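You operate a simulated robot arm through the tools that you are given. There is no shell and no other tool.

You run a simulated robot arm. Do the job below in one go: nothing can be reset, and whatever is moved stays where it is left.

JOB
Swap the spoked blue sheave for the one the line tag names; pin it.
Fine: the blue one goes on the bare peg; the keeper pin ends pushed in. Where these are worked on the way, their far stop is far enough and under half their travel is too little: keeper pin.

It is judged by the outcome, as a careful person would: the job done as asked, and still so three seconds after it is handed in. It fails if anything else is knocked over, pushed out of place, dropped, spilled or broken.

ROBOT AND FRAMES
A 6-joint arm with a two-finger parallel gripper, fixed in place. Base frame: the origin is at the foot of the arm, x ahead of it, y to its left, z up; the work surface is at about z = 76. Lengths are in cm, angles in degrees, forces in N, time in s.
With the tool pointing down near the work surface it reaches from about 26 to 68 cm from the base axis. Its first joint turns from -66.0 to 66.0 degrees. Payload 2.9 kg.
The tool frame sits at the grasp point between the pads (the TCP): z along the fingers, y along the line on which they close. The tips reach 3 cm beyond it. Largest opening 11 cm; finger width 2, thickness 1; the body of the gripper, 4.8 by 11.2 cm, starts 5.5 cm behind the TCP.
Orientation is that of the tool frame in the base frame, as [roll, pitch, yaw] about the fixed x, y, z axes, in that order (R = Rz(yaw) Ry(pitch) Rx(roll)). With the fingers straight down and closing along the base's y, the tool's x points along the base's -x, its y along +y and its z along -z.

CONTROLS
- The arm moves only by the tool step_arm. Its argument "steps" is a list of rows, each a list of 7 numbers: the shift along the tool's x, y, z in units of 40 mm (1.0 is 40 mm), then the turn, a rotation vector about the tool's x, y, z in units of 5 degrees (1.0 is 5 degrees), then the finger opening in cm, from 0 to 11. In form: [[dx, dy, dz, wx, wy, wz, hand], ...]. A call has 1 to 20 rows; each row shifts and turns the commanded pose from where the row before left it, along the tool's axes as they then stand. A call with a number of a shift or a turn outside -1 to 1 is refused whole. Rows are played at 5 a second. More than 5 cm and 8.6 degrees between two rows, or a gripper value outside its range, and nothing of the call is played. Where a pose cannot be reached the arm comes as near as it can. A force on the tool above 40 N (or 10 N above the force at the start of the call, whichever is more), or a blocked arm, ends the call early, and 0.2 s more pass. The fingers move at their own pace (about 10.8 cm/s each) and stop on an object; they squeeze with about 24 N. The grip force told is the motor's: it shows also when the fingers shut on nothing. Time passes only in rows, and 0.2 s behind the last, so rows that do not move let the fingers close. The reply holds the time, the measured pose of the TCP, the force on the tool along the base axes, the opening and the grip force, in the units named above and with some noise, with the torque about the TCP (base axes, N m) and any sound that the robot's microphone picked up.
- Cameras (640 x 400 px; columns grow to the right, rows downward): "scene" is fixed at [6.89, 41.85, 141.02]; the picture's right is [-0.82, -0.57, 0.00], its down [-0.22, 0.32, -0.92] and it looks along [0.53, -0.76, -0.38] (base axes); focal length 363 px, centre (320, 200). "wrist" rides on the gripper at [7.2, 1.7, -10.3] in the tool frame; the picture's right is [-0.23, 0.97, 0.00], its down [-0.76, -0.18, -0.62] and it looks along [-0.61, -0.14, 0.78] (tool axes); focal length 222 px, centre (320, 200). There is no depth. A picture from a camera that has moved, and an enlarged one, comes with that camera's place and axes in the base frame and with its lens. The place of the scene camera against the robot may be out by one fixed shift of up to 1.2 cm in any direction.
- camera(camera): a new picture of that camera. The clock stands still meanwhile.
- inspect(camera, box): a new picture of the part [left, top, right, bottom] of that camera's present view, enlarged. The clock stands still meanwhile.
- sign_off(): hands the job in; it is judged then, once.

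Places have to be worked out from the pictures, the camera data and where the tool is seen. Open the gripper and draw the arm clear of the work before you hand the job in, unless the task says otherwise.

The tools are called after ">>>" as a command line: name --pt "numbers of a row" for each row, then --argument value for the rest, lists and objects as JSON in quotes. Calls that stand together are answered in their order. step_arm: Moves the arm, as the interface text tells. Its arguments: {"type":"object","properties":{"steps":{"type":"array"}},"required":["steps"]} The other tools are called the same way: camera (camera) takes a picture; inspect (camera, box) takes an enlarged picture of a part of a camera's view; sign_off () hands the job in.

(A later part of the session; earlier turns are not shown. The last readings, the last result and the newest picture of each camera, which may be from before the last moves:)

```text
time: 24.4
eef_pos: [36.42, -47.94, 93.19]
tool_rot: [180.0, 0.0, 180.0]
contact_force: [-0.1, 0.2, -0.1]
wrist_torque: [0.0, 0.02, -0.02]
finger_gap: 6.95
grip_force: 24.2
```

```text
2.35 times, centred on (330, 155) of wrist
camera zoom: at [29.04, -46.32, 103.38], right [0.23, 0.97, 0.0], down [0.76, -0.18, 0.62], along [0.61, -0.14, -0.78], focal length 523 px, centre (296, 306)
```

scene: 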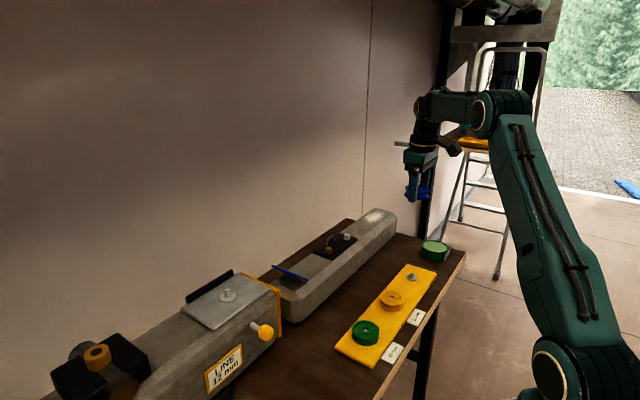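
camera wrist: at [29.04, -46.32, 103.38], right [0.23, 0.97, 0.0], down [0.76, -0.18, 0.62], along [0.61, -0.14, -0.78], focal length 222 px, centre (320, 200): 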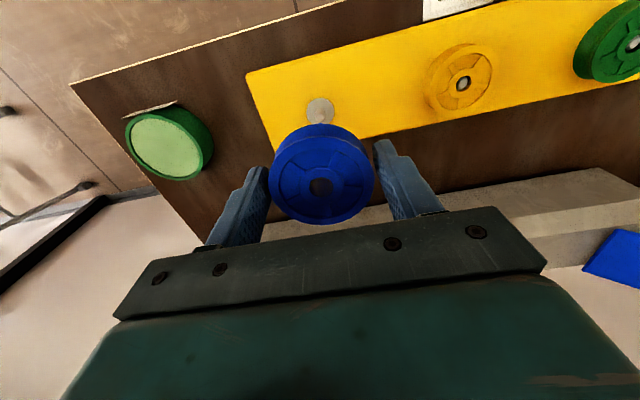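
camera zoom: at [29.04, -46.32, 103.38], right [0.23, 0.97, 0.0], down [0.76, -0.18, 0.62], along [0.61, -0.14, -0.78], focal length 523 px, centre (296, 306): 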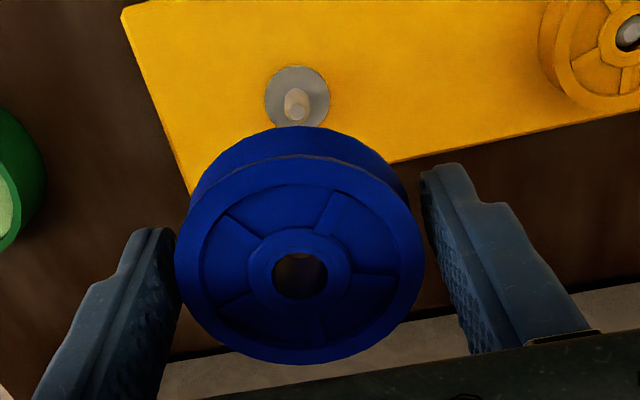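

The peg now shows just beyond the sheave; vision puts peg at (36.74, -48.12) and the bore at about (36.94, -48.10). I check the sheave's place in the fingers from the scene camera.

>>> inspect --camera "scene" --box '[395, 210, 475, 270]'

```text
6.67 times, centred on (435, 240) of scene
camera zoom: at [6.89, 41.85, 141.02], right [-0.82, -0.57, 0.0], down [-0.22, 0.32, -0.92], along [0.53, -0.76, -0.38], focal length 2423 px, centre (-447, -67)
```

zoom: 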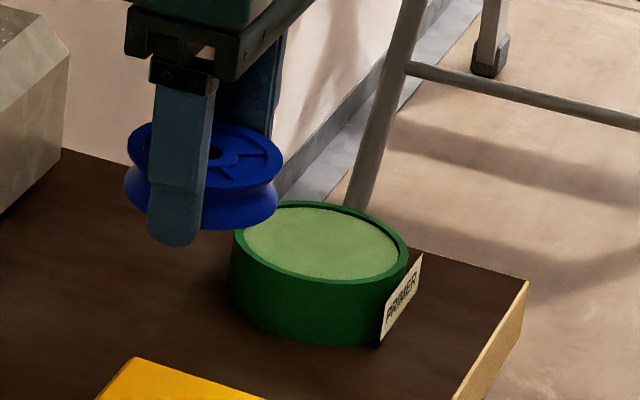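

Both views agree the bore is over the peg within a couple of millimetres. I descend to about 2 cm above the peg tip and look once more.

>>> step_arm --pt "0.02 -0.012 0.6 0 0 0 5.5" --pt "0 0 0.6 0 0 0 5.5" --pt "0 0 0.6 0 0 0 5.5" --pt "0 0 0.4 0 0 0 5.5" --pt "0 0 0 0 0 0 5.5"

>>> inspect --camera "wrist" --box '[240, 70, 420, 240]'

>>> inspect --camera "scene" --box '[370, 230, 450, 290]'

```text
time: 25.6
eef_pos: [36.44, -47.86, 84.36]
tool_rot: [179.9, 0.0, -180.0]
contact_force: [0.5, 0.5, -1.1]
wrist_torque: [0.02, 0.03, -0.01]
finger_gap: 6.95
grip_force: 23.9
```

```text
2.35 times, centred on (330, 155) of wrist
camera zoom: at [29.06, -46.29, 94.63], right [0.23, 0.97, 0.0], down [0.76, -0.18, 0.62], along [0.61, -0.14, -0.78], focal length 523 px, centre (296, 306)
```

zoom: 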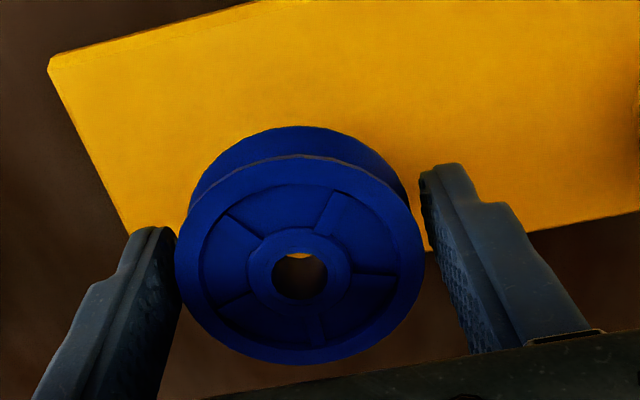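

```text
6.67 times, centred on (410, 260) of scene
camera zoom: at [6.89, 41.85, 141.02], right [-0.82, -0.57, 0.0], down [-0.22, 0.32, -0.92], along [0.53, -0.76, -0.38], focal length 2423 px, centre (-280, -200)
```

zoom: 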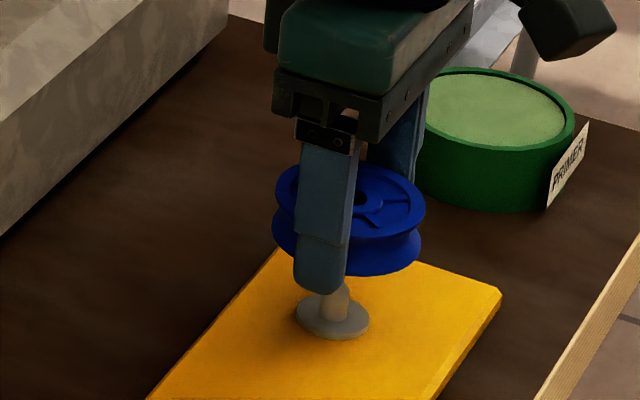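

The scene view shows the sheave directly above the peg within about 1.5 mm. I lower slowly, watching the force as the bore meets the peg tip.

>>> step_arm --pt "0 0 0.1 0 0 0 5.5" --pt "0 0 0.1 0 0 0 5.5" --pt "0 0 0.1 0 0 0 5.5" --pt "0 0 0.1 0 0 0 5.5" --pt "0 0 0.05 0 0 0 5.5" --pt "0 0 0.05 0 0 0 5.5" --pt "0 0 0 0 0 0 5.5"

>>> inspect --camera "scene" --box '[370, 230, 450, 290]'

>>> inspect --camera "wrist" --box '[240, 70, 420, 240]'

```text
time: 27.2
eef_pos: [36.39, -47.73, 82.44]
tool_rot: [-180.0, 0.0, -180.0]
contact_force: [-0.3, -0.3, -1.9]
wrist_torque: [-0.02, 0.01, 0.01]
finger_gap: 6.94
grip_force: 24.0
```

```text
6.67 times, centred on (410, 260) of scene
camera zoom: at [6.89, 41.85, 141.02], right [-0.82, -0.57, 0.0], down [-0.22, 0.32, -0.92], along [0.53, -0.76, -0.38], focal length 2423 px, centre (-280, -200)
```

zoom: 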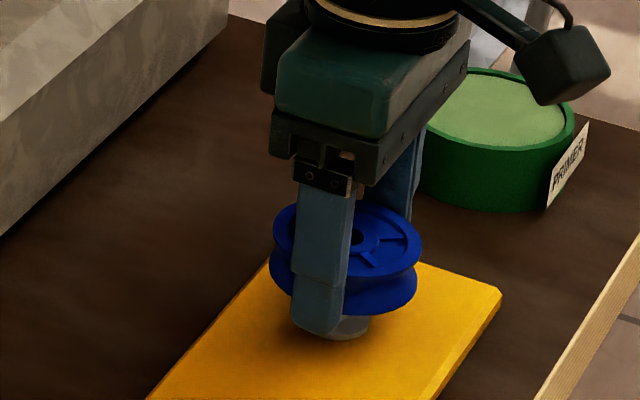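

```text
2.35 times, centred on (330, 155) of wrist
camera zoom: at [28.99, -46.27, 92.68], right [0.23, 0.97, 0.0], down [0.76, -0.18, 0.62], along [0.61, -0.14, -0.78], focal length 523 px, centre (296, 306)
```

zoom: 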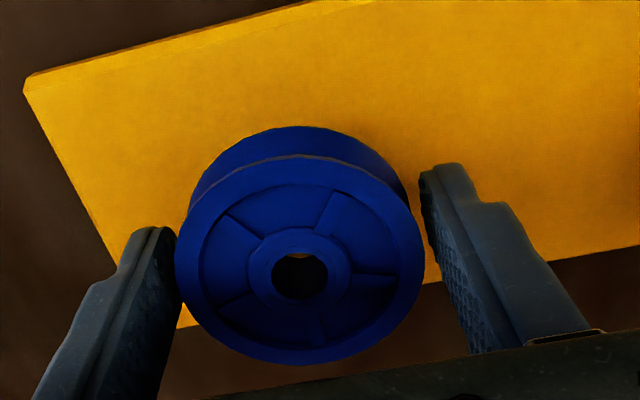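

Still free at TCP z 82.4. I correct y by a hair and keep lowering in 1 mm steps.

>>> step_arm --pt "0 -0.015 0.03 0 0 0 5.5" --pt "0 0 0.03 0 0 0 5.5" --pt "0 0 0.03 0 0 0 5.5" --pt "0 0 0.03 0 0 0 5.5" --pt "0 0 0.03 0 0 0 5.5" --pt "0 0 0.03 0 0 0 5.5" --pt "0 0 0 0 0 0 5.5"

>>> inspect --camera "wrist" --box '[240, 70, 420, 240]'

```text
time: 28.8
eef_pos: [36.41, -47.89, 81.72]
tool_rot: [-179.9, 0.2, -179.9]
contact_force: [-0.2, 3.0, 8.8]
wrist_torque: [0.06, -0.1, 0.07]
finger_gap: 6.94
grip_force: 24.1
```

```text
2.35 times, centred on (330, 155) of wrist
camera zoom: at [29.02, -46.34, 91.97], right [0.23, 0.97, 0.0], down [0.76, -0.18, 0.62], along [0.61, -0.14, -0.78], focal length 523 px, centre (296, 306)
```

zoom: 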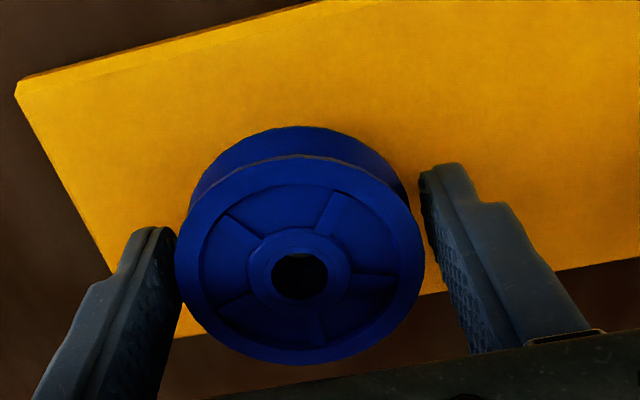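

A light contact (8.8 N up) with torque suggests the peg touches the bore's +x edge. I lift 2 mm, shift 1.5 mm in +x and a hair in +y, and lower again gently.

>>> step_arm --pt "0 0 -0.05 0 0 0 5.5" --pt "-0.04 0.01 0 0 0 0 5.5" --pt "0 0 0.03 0 0 0 5.5" --pt "0 0 0.03 0 0 0 5.5" --pt "0 0 0 0 0 0 5.5"

```text
time: 30.0
eef_pos: [36.54, -47.81, 81.7]
tool_rot: [-179.8, 0.1, 179.8]
contact_force: [-5.0, 0.8, 16.6]
wrist_torque: [-0.09, 0.02, -0.02]
finger_gap: 6.97
grip_force: 23.7
```

Contact force is now 16.6 N with the contact torque pointing toward -y; I look closely through the bore and from the scene camera before shifting further.

>>> inspect --camera "wrist" --box '[290, 150, 350, 210]'

>>> inspect --camera "scene" --box '[385, 245, 435, 285]'

```text
6.67 times, centred on (320, 180) of wrist
camera zoom: at [29.11, -46.22, 91.93], right [0.23, 0.97, 0.0], down [0.76, -0.18, 0.62], along [0.61, -0.14, -0.78], focal length 1481 px, centre (320, 333)
```

zoom: 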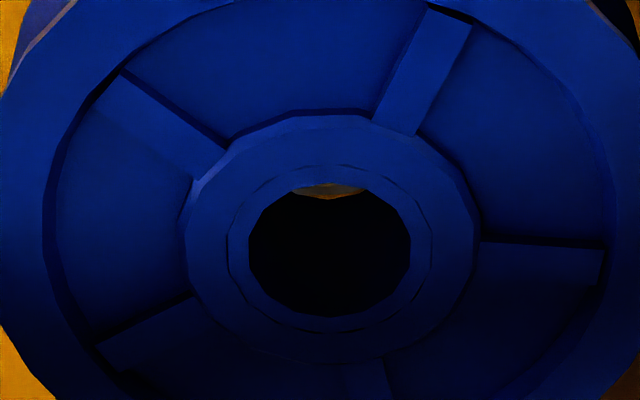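

```text
10.00 times, centred on (410, 265) of scene
camera zoom: at [6.86, 41.88, 141.01], right [-0.82, -0.57, 0.0], down [-0.22, 0.32, -0.92], along [0.53, -0.76, -0.38], focal length 3634 px, centre (-580, -450)
```

zoom: 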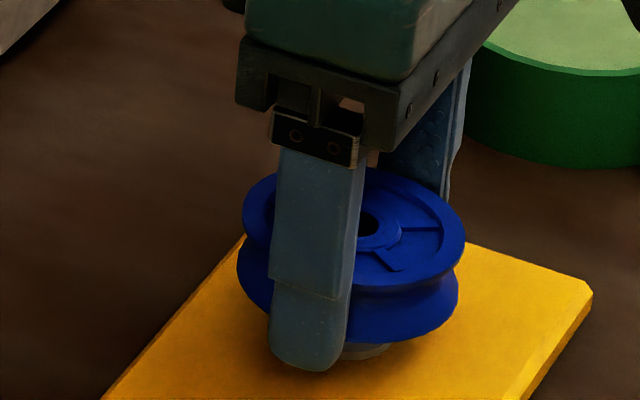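

Combining the torque and both views, the bore must go about 2 mm +x and 2 mm -y. I lift slightly, shift, and lower again.

>>> step_arm --pt "0 0 -0.06 0 0 0 5.5" --pt "-0.04 -0.04 0 0 0 0 5.5" --pt "0 0 0.03 0 0 0 5.5" --pt "0 0 0.03 0 0 0 5.5" --pt "0 0 0 0 0 0 5.5"

```text
time: 31.2
eef_pos: [36.67, -47.96, 81.51]
tool_rot: [-179.9, -0.1, -180.0]
contact_force: [-0.6, -0.2, -0.7]
wrist_torque: [-0.01, -0.01, 0.02]
finger_gap: 6.97
grip_force: 23.7
```

No force now at a lower height, so the peg has entered the bore. I continue down in small steps to the seat.

>>> step_arm --pt "0 0 0.03 0 0 0 5.5" --pt "0 0 0.03 0 0 0 5.5" --pt "0 0 0.03 0 0 0 5.5" --pt "0 0 0.03 0 0 0 5.5" --pt "0 0 0 0 0 0 5.5"

```text
time: 32.4
eef_pos: [36.61, -47.92, 81.08]
tool_rot: [-180.0, 0.0, 179.9]
contact_force: [-0.1, 0.3, -0.3]
wrist_torque: [-0.01, -0.01, 0.01]
finger_gap: 6.96
grip_force: 23.9
```

Free travel continues at z 81.1. I lower another 6 mm in small steps.

>>> step_arm --pt "0 0 0.03 0 0 0 5.5" --pt "0 0 0.03 0 0 0 5.5" --pt "0 0 0.03 0 0 0 5.5" --pt "0 0 0.03 0 0 0 5.5" --pt "0 0 0 0 0 0 5.5"

>>> inspect --camera "scene" --box '[385, 245, 435, 285]'

```text
time: 33.6
eef_pos: [36.58, -48.03, 80.5]
tool_rot: [-179.9, 0.0, 179.9]
contact_force: [-0.2, 0.3, -0.3]
wrist_torque: [0.01, 0.01, -0.01]
finger_gap: 6.91
grip_force: 24.1
```

```text
10.00 times, centred on (410, 265) of scene
camera zoom: at [6.89, 41.85, 141.02], right [-0.82, -0.57, 0.0], down [-0.22, 0.32, -0.92], along [0.53, -0.76, -0.38], focal length 3634 px, centre (-580, -450)
```

zoom: 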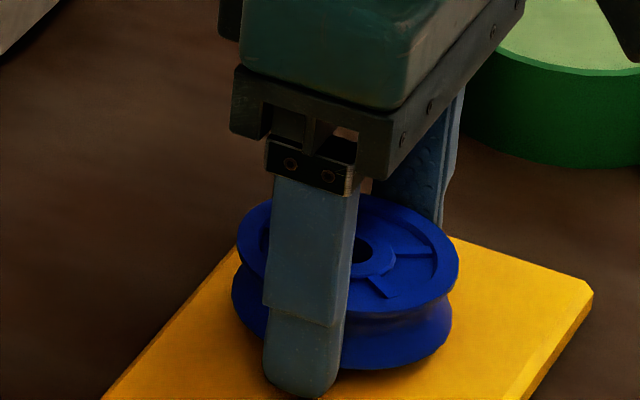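

Still no seat contact; the flange is nearly hidden. I go on gently.

>>> step_arm --pt "0 0 0.025 0 0 0 5.5" --pt "0 0 0.025 0 0 0 5.5" --pt "0 0 0 0 0 0 5.5"

```text
time: 34.4
eef_pos: [36.71, -48.09, 80.39]
tool_rot: [-180.0, 0.0, 180.0]
contact_force: [-0.5, 1.0, -1.2]
wrist_torque: [0.02, 0.0, -0.01]
finger_gap: 6.95
grip_force: 23.8
```

>>> step_arm --pt "0 0 0.025 0 0 0 5.5" --pt "0 0 0.025 0 0 0 5.5" --pt "0 0 0 0 0 0 5.5"

```text
time: 35.2
eef_pos: [36.62, -47.94, 80.18]
tool_rot: [-179.9, 0.0, 180.0]
contact_force: [0.5, -1.0, -0.7]
wrist_torque: [0.0, 0.02, 0.01]
finger_gap: 6.98
grip_force: 24.1
```

No contact yet at z 80.2; another 2 mm down.

>>> step_arm --pt "0 0 0.025 0 0 0 5.5" --pt "0 0 0.025 0 0 0 5.5" --pt "0 0 0 0 0 0 5.5"

>>> inspect --camera "scene" --box '[385, 245, 435, 285]'

```text
time: 36.0
eef_pos: [36.59, -47.99, 80.21]
tool_rot: [-180.0, 0.1, 180.0]
contact_force: [-7.2, 6.7, 22.1]
wrist_torque: [1.09, 0.28, 0.28]
finger_gap: 6.94
grip_force: 23.7
```

```text
10.00 times, centred on (410, 265) of scene
camera zoom: at [6.84, 41.9, 141.0], right [-0.82, -0.57, 0.0], down [-0.22, 0.32, -0.92], along [0.53, -0.76, -0.38], focal length 3634 px, centre (-580, -450)
```

zoom: 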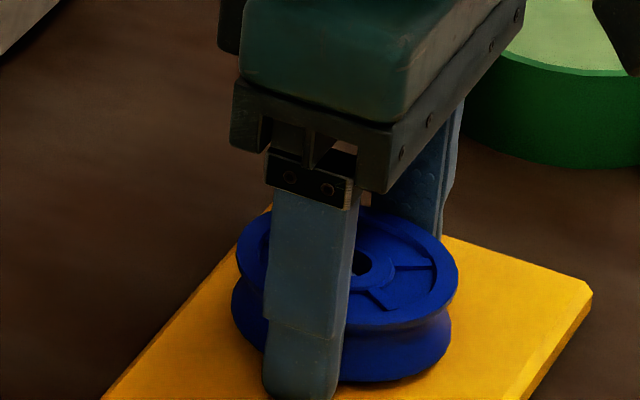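

The torque shows the +y fingertip is touching the board, so the sheave is down on the peg with only a fraction left to the flange. I lift 1 mm, open the fingers and look.

>>> step_arm --pt "0 0 -0.04 0 0 0 5.5" --pt "0 0 0 0 0 0 5.5" --pt "0 0 0 0 0 0 7.6" --pt "0 0 0 0 0 0 8.6" --pt "0 0 0 0 0 0 8.6"

>>> inspect --camera "scene" --box '[385, 245, 435, 285]'

>>> inspect --camera "wrist" --box '[240, 70, 420, 240]'

```text
time: 37.2
eef_pos: [36.56, -48.11, 80.2]
tool_rot: [180.0, 0.0, -180.0]
contact_force: [-1.0, -4.1, 4.3]
wrist_torque: [0.1, 0.02, 0.01]
finger_gap: 8.4
grip_force: 0.1
```

```text
10.00 times, centred on (410, 265) of scene
camera zoom: at [6.88, 41.85, 141.02], right [-0.82, -0.57, 0.0], down [-0.22, 0.32, -0.92], along [0.53, -0.76, -0.38], focal length 3634 px, centre (-580, -450)
```

zoom: 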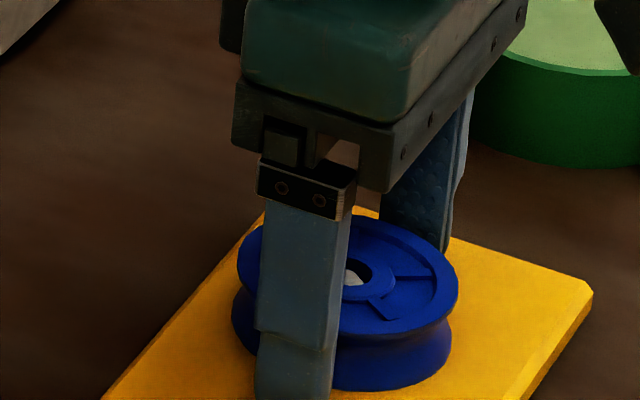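

```text
2.35 times, centred on (330, 155) of wrist
camera zoom: at [29.21, -46.47, 90.47], right [0.23, 0.97, 0.0], down [0.76, -0.18, 0.62], along [0.61, -0.14, -0.78], focal length 523 px, centre (296, 306)
```

zoom: 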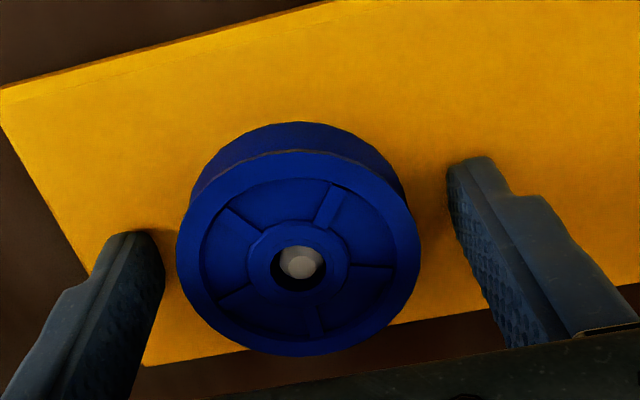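

The blue sheave has dropped fully onto the bare peg, with the peg tip showing in its bore. I rise clear and move above the amber 12 mm sheave.

>>> step_arm --pt "0 0 -0.15 0 0 0 8.6" --pt "0 0 -0.4 0 0 0 8.6" --pt "0 0 -0.8 0 0 0 8.6" --pt "0 0 -0.8 0 0 0 8.6" --pt "0 0 -0.8 0 0 0 8.6" --pt "-0.025 0.6 0 0 0 0 8.6" --pt "-0.025 0.9 0 0 0 0 8.6" --pt "-0.025 0.9 0 0 0 0 8.6" --pt "-0.025 0.8 0 0 0 0 8.6" --pt "0 0.4 0 0 0 0 8.6" --pt "0 0 0 0 0 0 8.6"

>>> camera --camera "wrist"

>>> camera --camera "scene"

```text
time: 39.6
eef_pos: [37.18, -33.47, 91.91]
tool_rot: [180.0, -0.1, 179.9]
contact_force: [0.2, 0.5, -0.1]
wrist_torque: [-0.05, -0.01, 0.01]
finger_gap: 8.62
grip_force: 0.0
```

```text
taken
camera wrist: at [29.74, -31.87, 102.17], right [0.23, 0.97, 0.0], down [0.76, -0.18, 0.62], along [0.61, -0.14, -0.78], focal length 222 px, centre (320, 200)
```

wrist: 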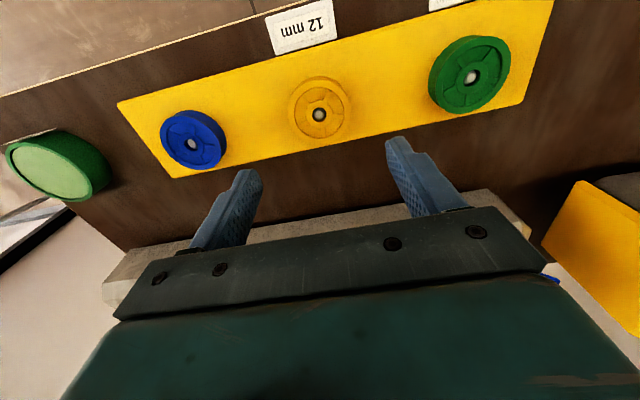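

```text
taken
```

scene: 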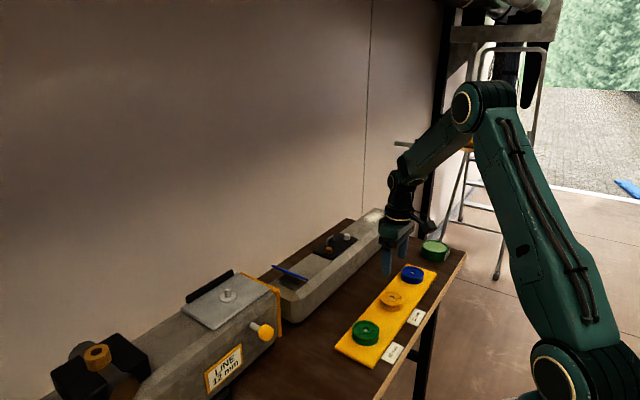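

>>> inspect --camera "wrist" --box '[140, 60, 380, 210]'

>>> inspect --camera "wrist" --box '[270, 60, 370, 160]'

```text
2.67 times, centred on (260, 135) of wrist
camera zoom: at [29.74, -31.87, 102.17], right [0.23, 0.97, 0.0], down [0.76, -0.18, 0.62], along [0.61, -0.14, -0.78], focal length 592 px, centre (480, 373)
```

zoom: 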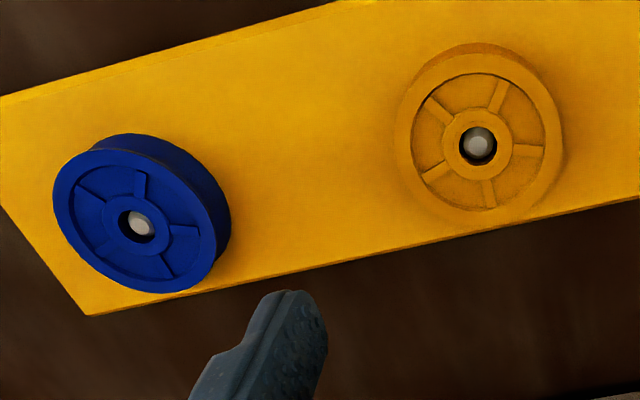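

```text
4.00 times, centred on (320, 110) of wrist
camera zoom: at [29.74, -31.87, 102.17], right [0.23, 0.97, 0.0], down [0.76, -0.18, 0.62], along [0.61, -0.14, -0.78], focal length 888 px, centre (320, 560)
```

zoom: 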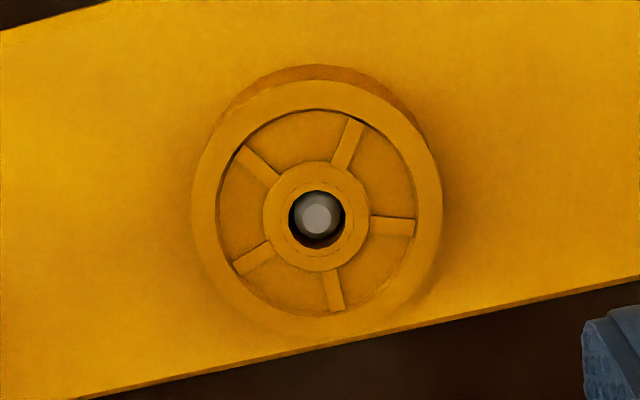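

Blue sits properly on its peg. The amber hub is at about (36.8, -33.65, 79.3); I line up with a small shift and descend astride it to z ≈ 82.7.

>>> step_arm --pt "0.06 -0.015 0.6 0 0 0 8.4" --pt "0 0 0.6 0 0 0 8.4" --pt "0 0 0.6 0 0 0 8.4" --pt "0 0 0.5 0 0 0 8.4" --pt "0 0 0 0 0 0 8.4"

>>> inspect --camera "wrist" --box '[240, 70, 420, 240]'

>>> inspect --camera "scene" --box '[350, 260, 430, 320]'

```text
time: 40.8
eef_pos: [36.82, -33.53, 82.72]
tool_rot: [-179.9, 0.1, -180.0]
contact_force: [0.4, -0.7, 0.7]
wrist_torque: [0.01, 0.0, -0.02]
finger_gap: 8.45
grip_force: 0.0
```

```text
2.35 times, centred on (330, 155) of wrist
camera zoom: at [29.41, -31.99, 92.9], right [0.23, 0.97, 0.0], down [0.76, -0.18, 0.62], along [0.61, -0.14, -0.78], focal length 523 px, centre (296, 306)
```

zoom: 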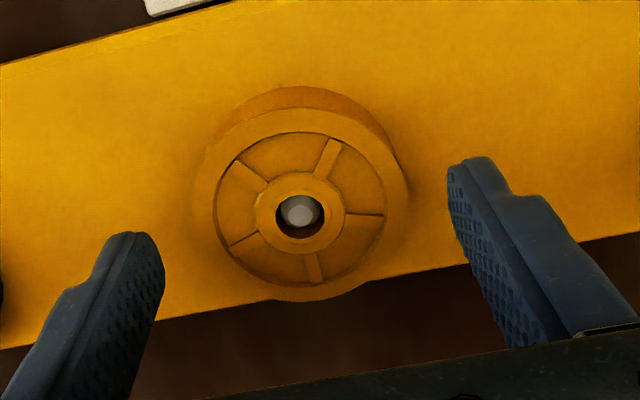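

```text
6.67 times, centred on (390, 290) of scene
camera zoom: at [6.89, 41.85, 141.02], right [-0.82, -0.57, 0.0], down [-0.22, 0.32, -0.92], along [0.53, -0.76, -0.38], focal length 2423 px, centre (-147, -400)
```

zoom: 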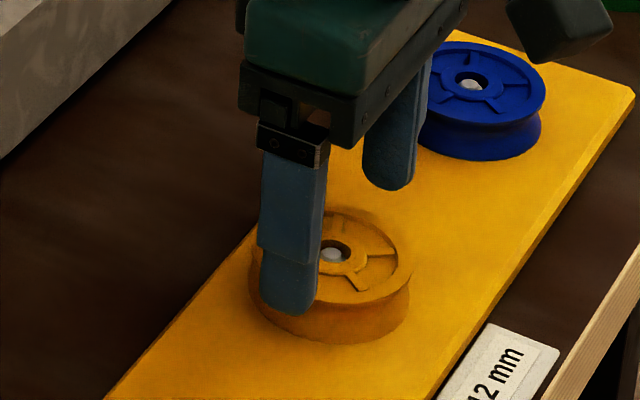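

The amber bore is now centred under the hand. I lower the last 2.2 cm so the tips are just above the board.

>>> step_arm --pt "0 0 0.2 0 0 0 8.4" --pt "0 0 0.2 0 0 0 8.4" --pt "0 0 0.1 0 0 0 8.4" --pt "0 0 0.04 0 0 0 8.4" --pt "0 0 0 0 0 0 8.4"

>>> inspect --camera "wrist" --box '[240, 70, 420, 240]'

>>> inspect --camera "scene" --box '[350, 260, 430, 320]'

```text
time: 42.0
eef_pos: [36.84, -33.62, 80.71]
tool_rot: [180.0, 0.0, -179.9]
contact_force: [-0.6, -1.3, 0.4]
wrist_torque: [0.02, -0.01, -0.01]
finger_gap: 8.41
grip_force: 0.1
```

```text
2.35 times, centred on (330, 155) of wrist
camera zoom: at [29.45, -32.09, 90.88], right [0.23, 0.97, 0.0], down [0.76, -0.18, 0.62], along [0.61, -0.14, -0.78], focal length 523 px, centre (296, 306)
```

zoom: 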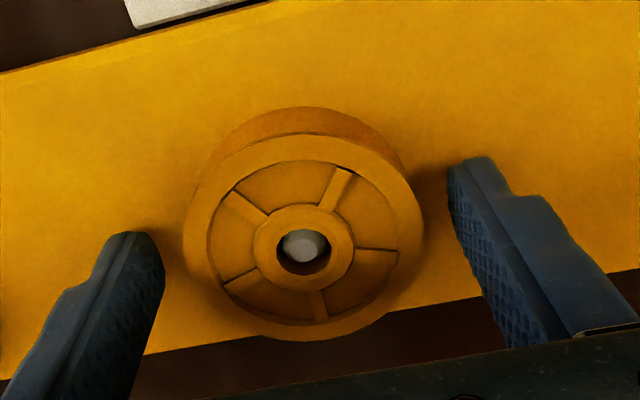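

```text
6.67 times, centred on (390, 290) of scene
camera zoom: at [6.89, 41.85, 141.02], right [-0.82, -0.57, 0.0], down [-0.22, 0.32, -0.92], along [0.53, -0.76, -0.38], focal length 2423 px, centre (-147, -400)
```

zoom: 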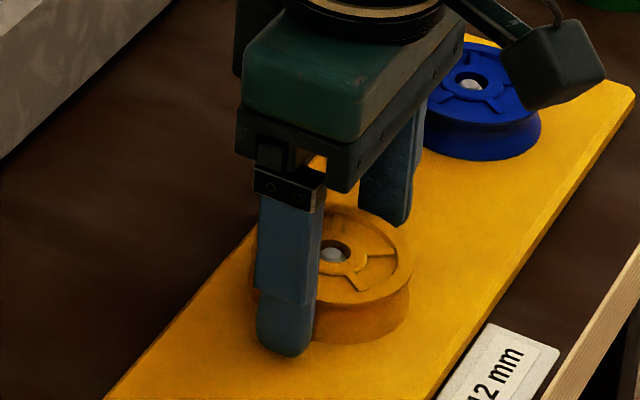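

Clear of the board with the sheave between the pads. I nudge 1 mm, lower 1.5 mm and close on the amber sheave.

>>> step_arm --pt "0 0.02 0.035 0 0 0 8.4" --pt "0 0 0 0 0 0 7.4" --pt "0 0 0 0 0 0 6.6" --pt "0 0 0 0 0 0 5.5" --pt "0 0 0 0 0 0 5.5"

>>> inspect --camera "wrist" --box '[240, 70, 420, 240]'

```text
time: 43.2
eef_pos: [36.87, -33.48, 80.46]
tool_rot: [-179.9, 0.0, -180.0]
contact_force: [0.2, -1.0, 0.4]
wrist_torque: [0.0, 0.03, -0.03]
finger_gap: 6.93
grip_force: 23.5
```

```text
2.35 times, centred on (330, 155) of wrist
camera zoom: at [29.49, -31.98, 90.71], right [0.23, 0.97, 0.0], down [0.76, -0.18, 0.62], along [0.61, -0.14, -0.78], focal length 523 px, centre (296, 306)
```

zoom: 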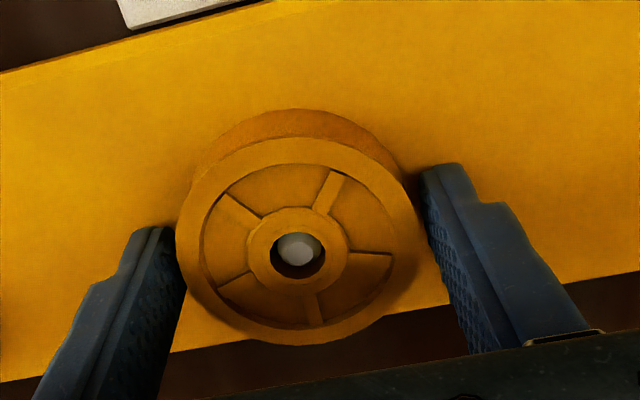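

Gripped evenly with no side force. I lift a little and verify it comes off the peg.

>>> step_arm --pt "0 0 -0.05 0 0 0 5.5" --pt "0 0 -0.1 0 0 0 5.5" --pt "0 0 -0.2 0 0 0 5.5" --pt "0 0 -0.3 0 0 0 5.5" --pt "0 0 0 0 0 0 5.5"

>>> inspect --camera "wrist" --box '[240, 70, 420, 240]'

>>> inspect --camera "scene" --box '[350, 260, 430, 320]'

```text
time: 44.4
eef_pos: [36.66, -33.5, 83.12]
tool_rot: [-179.9, 0.0, -180.0]
contact_force: [0.4, 0.8, -0.9]
wrist_torque: [0.03, -0.02, 0.01]
finger_gap: 6.94
grip_force: 24.4
```

```text
2.35 times, centred on (330, 155) of wrist
camera zoom: at [29.39, -31.94, 93.36], right [0.23, 0.97, 0.0], down [0.76, -0.18, 0.62], along [0.61, -0.14, -0.78], focal length 523 px, centre (296, 306)
```

zoom: 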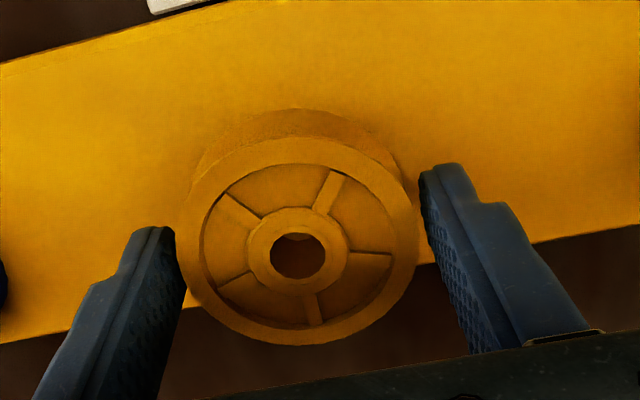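

```text
6.67 times, centred on (390, 290) of scene
camera zoom: at [6.89, 41.85, 141.02], right [-0.82, -0.57, 0.0], down [-0.22, 0.32, -0.92], along [0.53, -0.76, -0.38], focal length 2423 px, centre (-147, -400)
```

zoom: 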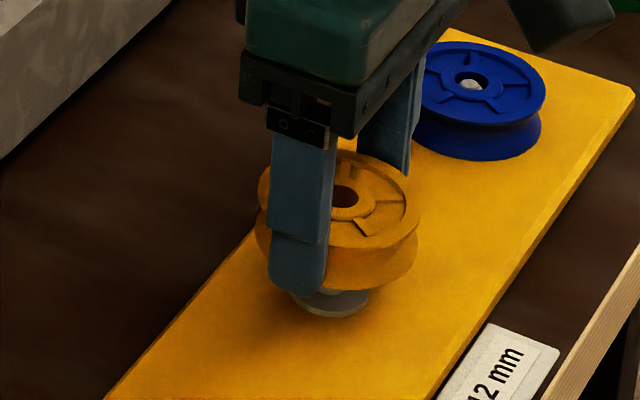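

Amber is off its peg, held level with its bore about 7.27 ahead of and 1.67 right of the wrist camera. I raise it and carry it back over the machine's axle at about (56.4, 3.9).

>>> step_arm --pt "0 0 -0.3 0 0 0 5.5" --pt "0 0 -0.8 0 0 0 5.5" --pt "0 0 -1 0 0 0 5.5" --pt "0 0 -1 0 0 0 5.5" --pt "0 0 -1 0 0 0 5.5" --pt "0 0 -1 0 0 0 5.5" --pt "0 0 -0.8 0 0 0 5.5" --pt "-0.2 0.4 0 0 0 0 5.5" --pt "-0.41 0.78 0 0 0 0 5.5" --pt "-0.41 0.78 0 0 0 0 5.5" --pt "-0.41 0.78 0 0 0 0 5.5" --pt "-0.41 0.78 0 0 0 0 5.5" --pt "-0.41 0.78 0 0 0 0 5.5" --pt "-0.41 0.78 0 0 0 0 5.5" --pt "-0.41 0.78 0 0 0 0 5.5" --pt "-0.41 0.78 0 0 0 0 5.5" --pt "-0.41 0.78 0 0 0 0 5.5" --pt "-0.41 0.78 0 0 0 0 5.5" --pt "-0.41 0.78 0 0 0 0 5.5" --pt "-0.2 0.4 0 0 0 0 5.5"

>>> inspect --camera "wrist" --box '[240, 70, 420, 240]'

>>> inspect --camera "scene" --box '[170, 220, 300, 340]'

```text
time: 48.6
eef_pos: [56.48, 3.89, 106.65]
tool_rot: [-179.8, -0.1, -180.0]
contact_force: [0.3, -0.3, -0.5]
wrist_torque: [0.03, 0.0, -0.02]
finger_gap: 6.92
grip_force: 24.4
```

```text
2.35 times, centred on (330, 155) of wrist
camera zoom: at [49.12, 5.46, 116.92], right [0.23, 0.97, 0.0], down [0.76, -0.18, 0.62], along [0.61, -0.14, -0.78], focal length 523 px, centre (296, 306)
```

zoom: 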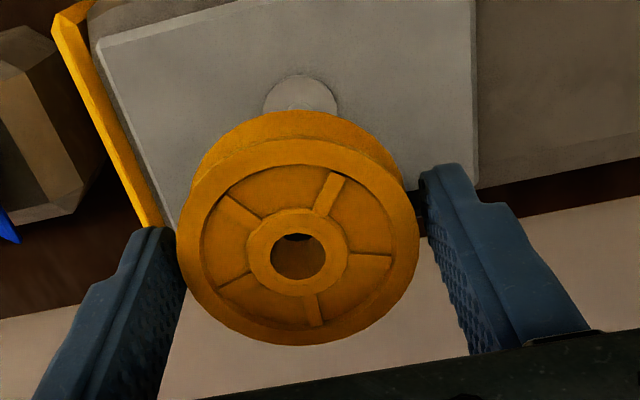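

```text
3.33 times, centred on (235, 280) of scene
camera zoom: at [6.89, 41.85, 141.02], right [-0.82, -0.57, 0.0], down [-0.22, 0.32, -0.92], along [0.53, -0.76, -0.38], focal length 1211 px, centre (603, -67)
```

zoom: 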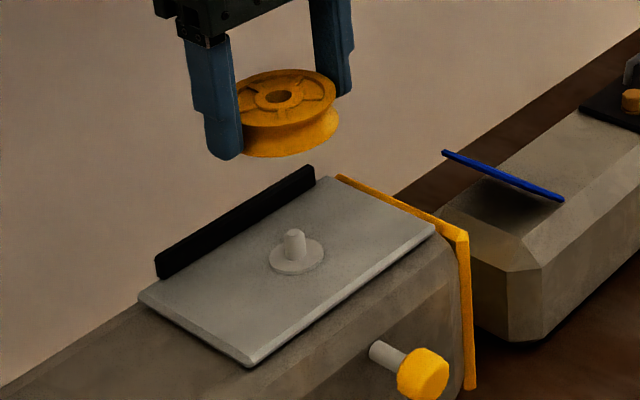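

The axle flange reads at about (56.3, 3.97) and the held bore at (56.4, 3.8); the scene view agrees. I shift 1.5 mm +y and descend to just above the axle tip.

>>> step_arm --pt "0 0.035 0.4 0 0 0 5.5" --pt "0 0 0.5 0 0 0 5.5" --pt "0 0 0.4 0 0 0 5.5" --pt "0 0 0 0 0 0 5.5"

>>> inspect --camera "wrist" --box '[240, 70, 420, 240]'

>>> inspect --camera "scene" --box '[195, 250, 275, 310]'

```text
time: 49.6
eef_pos: [56.36, 4.09, 101.45]
tool_rot: [-179.9, 0.0, 180.0]
contact_force: [-0.8, 1.0, -2.1]
wrist_torque: [-0.05, -0.03, 0.01]
finger_gap: 6.94
grip_force: 23.6
```

```text
2.35 times, centred on (330, 155) of wrist
camera zoom: at [48.95, 5.7, 111.67], right [0.23, 0.97, 0.0], down [0.76, -0.18, 0.62], along [0.61, -0.14, -0.78], focal length 523 px, centre (296, 306)
```

zoom: 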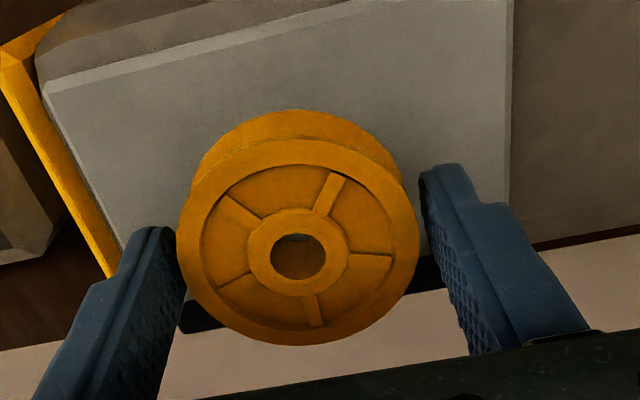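

```text
6.67 times, centred on (235, 280) of scene
camera zoom: at [6.89, 41.85, 141.02], right [-0.82, -0.57, 0.0], down [-0.22, 0.32, -0.92], along [0.53, -0.76, -0.38], focal length 2423 px, centre (887, -333)
```

zoom: 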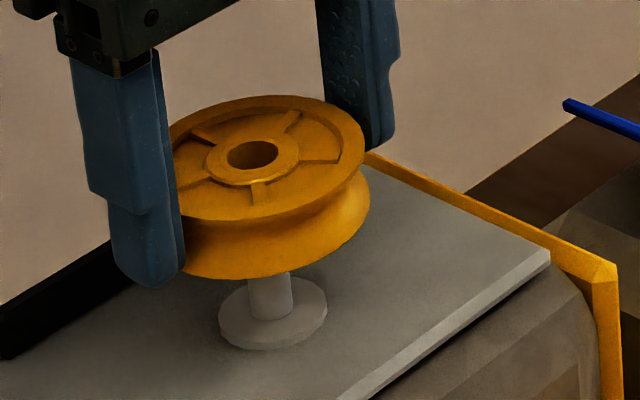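

Both views put the bore over the axle within about a millimetre. I lower slowly onto the axle tip, watching forces.

>>> step_arm --pt "-0.01 -0.01 0.1 0 0 0 5.5" --pt "0 0 0.1 0 0 0 5.5" --pt "0 0 0.1 0 0 0 5.5" --pt "0 0 0.05 0 0 0 5.5" --pt "0 0 0.03 0 0 0 5.5" --pt "0 0 0.03 0 0 0 5.5" --pt "0 0 0 0 0 0 5.5"

>>> inspect --camera "scene" --box '[195, 250, 275, 310]'

>>> inspect --camera "wrist" --box '[290, 150, 350, 210]'

```text
time: 51.2
eef_pos: [56.51, 3.98, 99.76]
tool_rot: [180.0, -0.1, 180.0]
contact_force: [1.1, -0.2, -0.7]
wrist_torque: [0.0, 0.02, 0.01]
finger_gap: 6.92
grip_force: 24.6
```

```text
6.67 times, centred on (235, 280) of scene
camera zoom: at [6.89, 41.85, 141.02], right [-0.82, -0.57, 0.0], down [-0.22, 0.32, -0.92], along [0.53, -0.76, -0.38], focal length 2423 px, centre (887, -333)
```

zoom: 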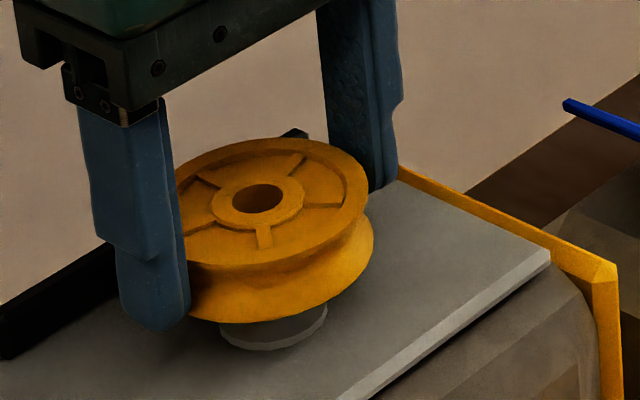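

```text
6.67 times, centred on (320, 180) of wrist
camera zoom: at [49.09, 5.61, 110.07], right [0.23, 0.97, 0.0], down [0.76, -0.18, 0.62], along [0.61, -0.14, -0.78], focal length 1481 px, centre (320, 333)
```

zoom: 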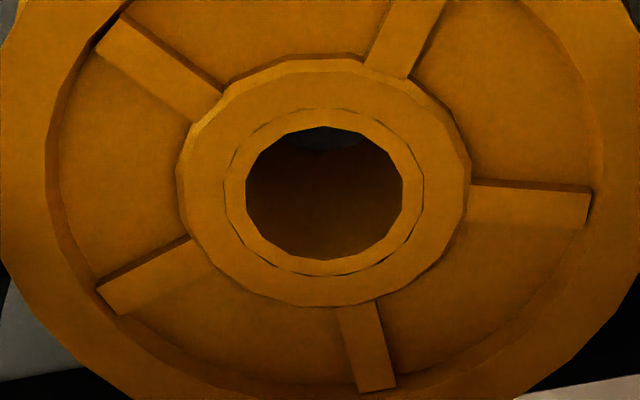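

No contact yet at z 99.8 with the bore at about (56.36, 3.94). I continue down in millimetre steps.

>>> step_arm --pt "0 0 0.03 0 0 0 5.5" --pt "0 0 0.03 0 0 0 5.5" --pt "0 0 0.03 0 0 0 5.5" --pt "0 0 0.03 0 0 0 5.5" --pt "0 0 0 0 0 0 5.5"

```text
time: 52.4
eef_pos: [56.49, 4.14, 99.22]
tool_rot: [180.0, 0.0, -180.0]
contact_force: [-1.0, 1.0, -0.6]
wrist_torque: [-0.03, -0.02, 0.01]
finger_gap: 6.91
grip_force: 24.0
```

The force is still nil at z 99.2, below where the axle tip should be; I carry on down.

>>> step_arm --pt "0 0 0.03 0 0 0 5.5" --pt "0 0 0.03 0 0 0 5.5" --pt "0 0 0.03 0 0 0 5.5" --pt "0 0 0.03 0 0 0 5.5" --pt "0 0 0.03 0 0 0 5.5" --pt "0 0 0 0 0 0 5.5"

>>> inspect --camera "scene" --box '[195, 250, 275, 310]'

>>> inspect --camera "wrist" --box '[290, 150, 350, 210]'

```text
time: 53.8
eef_pos: [56.45, 4.04, 98.73]
tool_rot: [180.0, 0.0, -179.9]
contact_force: [-0.2, 0.7, -0.2]
wrist_torque: [-0.01, 0.0, -0.01]
finger_gap: 6.9
grip_force: 23.7
```

```text
6.67 times, centred on (235, 280) of scene
camera zoom: at [6.89, 41.85, 141.02], right [-0.82, -0.57, 0.0], down [-0.22, 0.32, -0.92], along [0.53, -0.76, -0.38], focal length 2423 px, centre (887, -333)
```

zoom: 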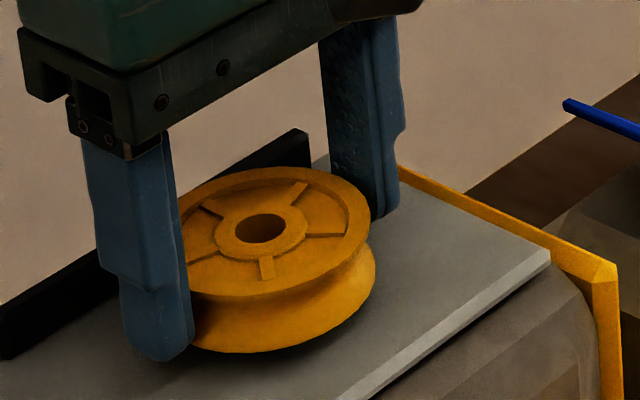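

```text
6.67 times, centred on (320, 180) of wrist
camera zoom: at [49.11, 5.62, 109.01], right [0.23, 0.97, 0.0], down [0.76, -0.18, 0.62], along [0.61, -0.14, -0.78], focal length 1481 px, centre (320, 333)
```

zoom: 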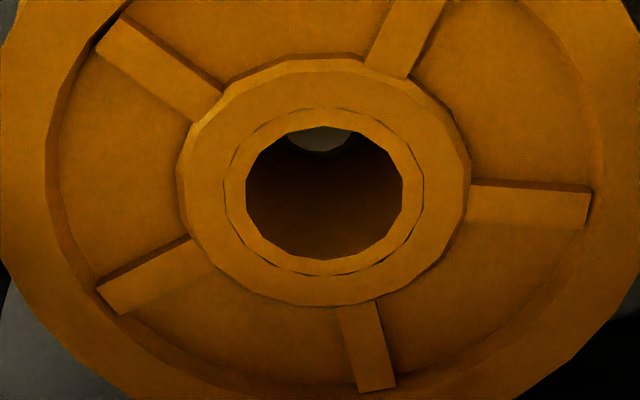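

The axle tip is now visible inside the bore, centred. I keep lowering to the seat.

>>> step_arm --pt "0 0 0.03 0 0 0 5.5" --pt "0 0 0.03 0 0 0 5.5" --pt "0 0 0.03 0 0 0 5.5" --pt "0 0 0.03 0 0 0 5.5" --pt "0 0 0.03 0 0 0 5.5" --pt "0 0 0 0 0 0 5.5"

```text
time: 55.2
eef_pos: [56.45, 4.05, 98.11]
tool_rot: [180.0, 0.0, -179.9]
contact_force: [-0.9, -0.5, -0.1]
wrist_torque: [0.01, 0.01, 0.02]
finger_gap: 6.94
grip_force: 24.2
```

Still free at 98.1; seat expected near 97.7. Smaller steps now.

>>> step_arm --pt "0 0 0.025 0 0 0 5.5" --pt "0 0 0.025 0 0 0 5.5" --pt "0 0 0.025 0 0 0 5.5" --pt "0 0 0 0 0 0 5.5"

>>> inspect --camera "scene" --box '[195, 250, 275, 310]'

```text
time: 56.2
eef_pos: [56.54, 4.15, 97.87]
tool_rot: [-180.0, 0.0, 180.0]
contact_force: [-0.1, -0.9, 0.3]
wrist_torque: [-0.07, -0.01, 0.01]
finger_gap: 6.9
grip_force: 24.1
```

```text
6.67 times, centred on (235, 280) of scene
camera zoom: at [6.89, 41.85, 141.02], right [-0.82, -0.57, 0.0], down [-0.22, 0.32, -0.92], along [0.53, -0.76, -0.38], focal length 2423 px, centre (887, -333)
```

zoom: 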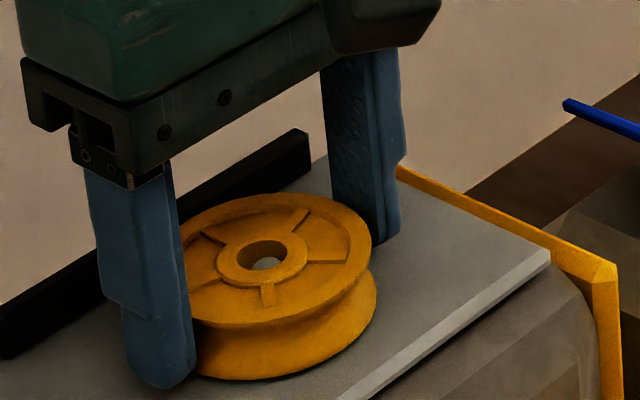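

The amber sheave looks level with where the blue one sat. A couple more millimetre steps to feel the seat.

>>> step_arm --pt "0 0 0.025 0 0 0 5.5" --pt "0 0 0.025 0 0 0 5.5" --pt "0 0 0 0 0 0 5.5"

```text
time: 57.0
eef_pos: [56.51, 4.08, 97.55]
tool_rot: [180.0, -0.1, -180.0]
contact_force: [-0.7, -0.2, 0.9]
wrist_torque: [-0.03, 0.05, 0.03]
finger_gap: 6.93
grip_force: 24.6
```

One more 2 mm down to confirm the seat.

>>> step_arm --pt "0 0 0.025 0 0 0 5.5" --pt "0 0 0.025 0 0 0 5.5" --pt "0 0 0 0 0 0 5.5"

>>> inspect --camera "scene" --box '[195, 250, 275, 310]'

```text
time: 57.8
eef_pos: [56.56, 3.97, 97.54]
tool_rot: [180.0, 0.2, 180.0]
contact_force: [-1.6, 1.6, 12.1]
wrist_torque: [0.0, 0.33, 0.1]
finger_gap: 6.93
grip_force: 24.0
```

```text
6.67 times, centred on (235, 280) of scene
camera zoom: at [6.86, 41.85, 141.02], right [-0.82, -0.57, 0.0], down [-0.22, 0.32, -0.92], along [0.53, -0.76, -0.38], focal length 2423 px, centre (887, -333)
```

zoom: 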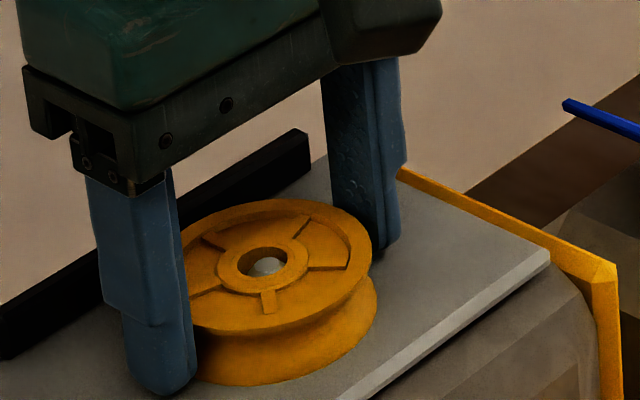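

Seated with 12 N at the flange. I relieve the push, open the fingers and rise straight up.

>>> step_arm --pt "0 0 -0.025 0 0 0 5.5" --pt "0 0 0 0 0 0 7.4" --pt "0 0 0 0 0 0 8.4" --pt "0 0 0 0 0 0 8.4" --pt "0 0 -0.15 0 0 0 8.4" --pt "0 0 -0.4 0 0 0 8.4" --pt "0 0 -0.8 0 0 0 8.4" --pt "0 0 -0.8 0 0 0 8.4" --pt "0 0 0 0 0 0 8.4"

>>> camera --camera "wrist"

>>> inspect --camera "scene" --box '[180, 260, 290, 350]'

```text
time: 59.8
eef_pos: [56.3, 4.1, 105.87]
tool_rot: [180.0, 0.0, 180.0]
contact_force: [0.0, -0.1, -0.1]
wrist_torque: [0.03, 0.02, 0.03]
finger_gap: 8.41
grip_force: 0.1
```

```text
taken
camera wrist: at [48.95, 5.73, 116.27], right [0.23, 0.97, 0.0], down [0.76, -0.18, 0.62], along [0.61, -0.14, -0.78], focal length 222 px, centre (320, 200)
```

wrist: 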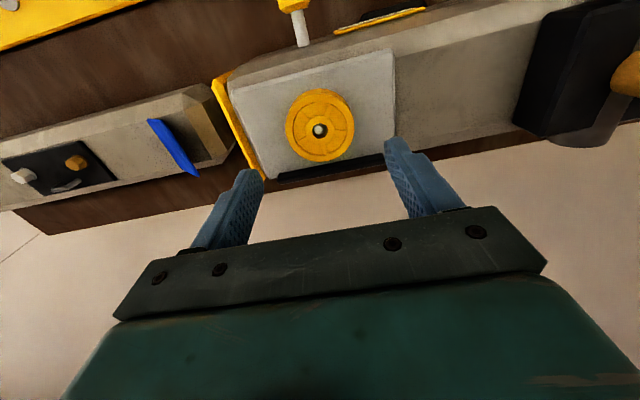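

```text
4.44 times, centred on (235, 305) of scene
camera zoom: at [6.89, 41.85, 141.02], right [-0.82, -0.57, 0.0], down [-0.22, 0.32, -0.92], along [0.53, -0.76, -0.38], focal length 1615 px, centre (698, -267)
```

zoom: 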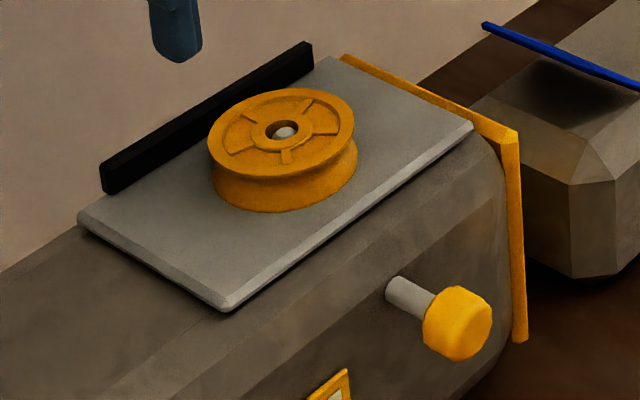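

The amber sheave sits on the axle just as the blue did. Now for the pin: I back off to above the knob (about 46.2, 4.0) and come down partway.

>>> step_arm --pt "0.4 0 0 0 0 0 7" --pt "0.7 0 0 0 0 0 5.6" --pt "0.7 0 0 0 0 0 5.6" --pt "0.5 -0.01 0 0 0 0 5.6" --pt "0.22 -0.01 0.3 0 0 0 5.6" --pt "0 0 0.7 0 0 0 5.6" --pt "0 0 0.7 0 0 0 5.6" --pt "0 0 0.7 0 0 0 5.6" --pt "0 0 0 0 0 0 5.6"

>>> inspect --camera "wrist" --box '[230, 90, 410, 240]'

>>> inspect --camera "scene" --box '[180, 240, 300, 360]'

```text
time: 61.8
eef_pos: [46.48, 3.9, 96.6]
tool_rot: [179.9, 0.0, 180.0]
contact_force: [-0.1, 0.2, 0.0]
wrist_torque: [0.0, 0.0, -0.02]
finger_gap: 5.59
grip_force: 0.0
```

```text
2.67 times, centred on (320, 165) of wrist
camera zoom: at [39.01, 5.5, 106.79], right [0.23, 0.97, 0.0], down [0.76, -0.18, 0.62], along [0.61, -0.14, -0.78], focal length 592 px, centre (320, 293)
```

zoom: 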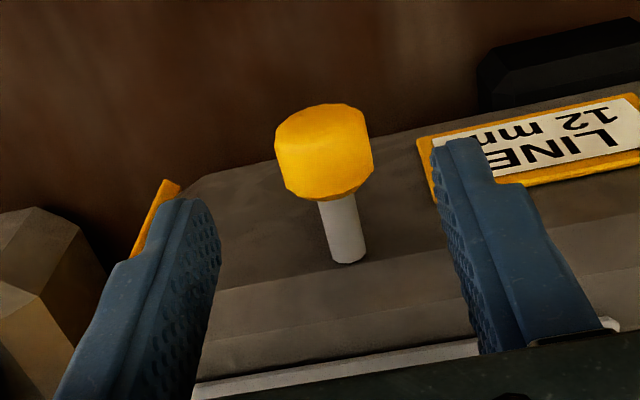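

```text
3.33 times, centred on (240, 300) of scene
camera zoom: at [6.89, 41.85, 141.02], right [-0.82, -0.57, 0.0], down [-0.22, 0.32, -0.92], along [0.53, -0.76, -0.38], focal length 1211 px, centre (587, -133)
```

zoom: 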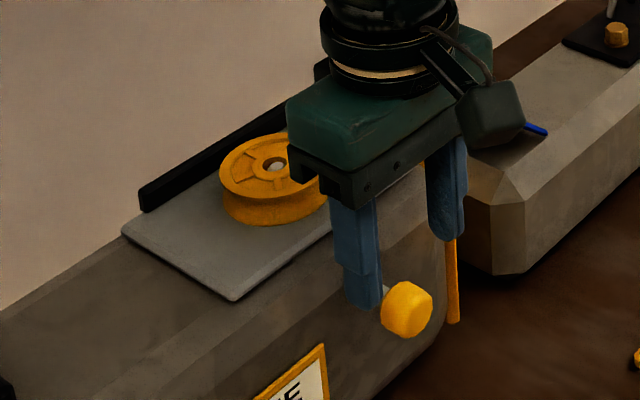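

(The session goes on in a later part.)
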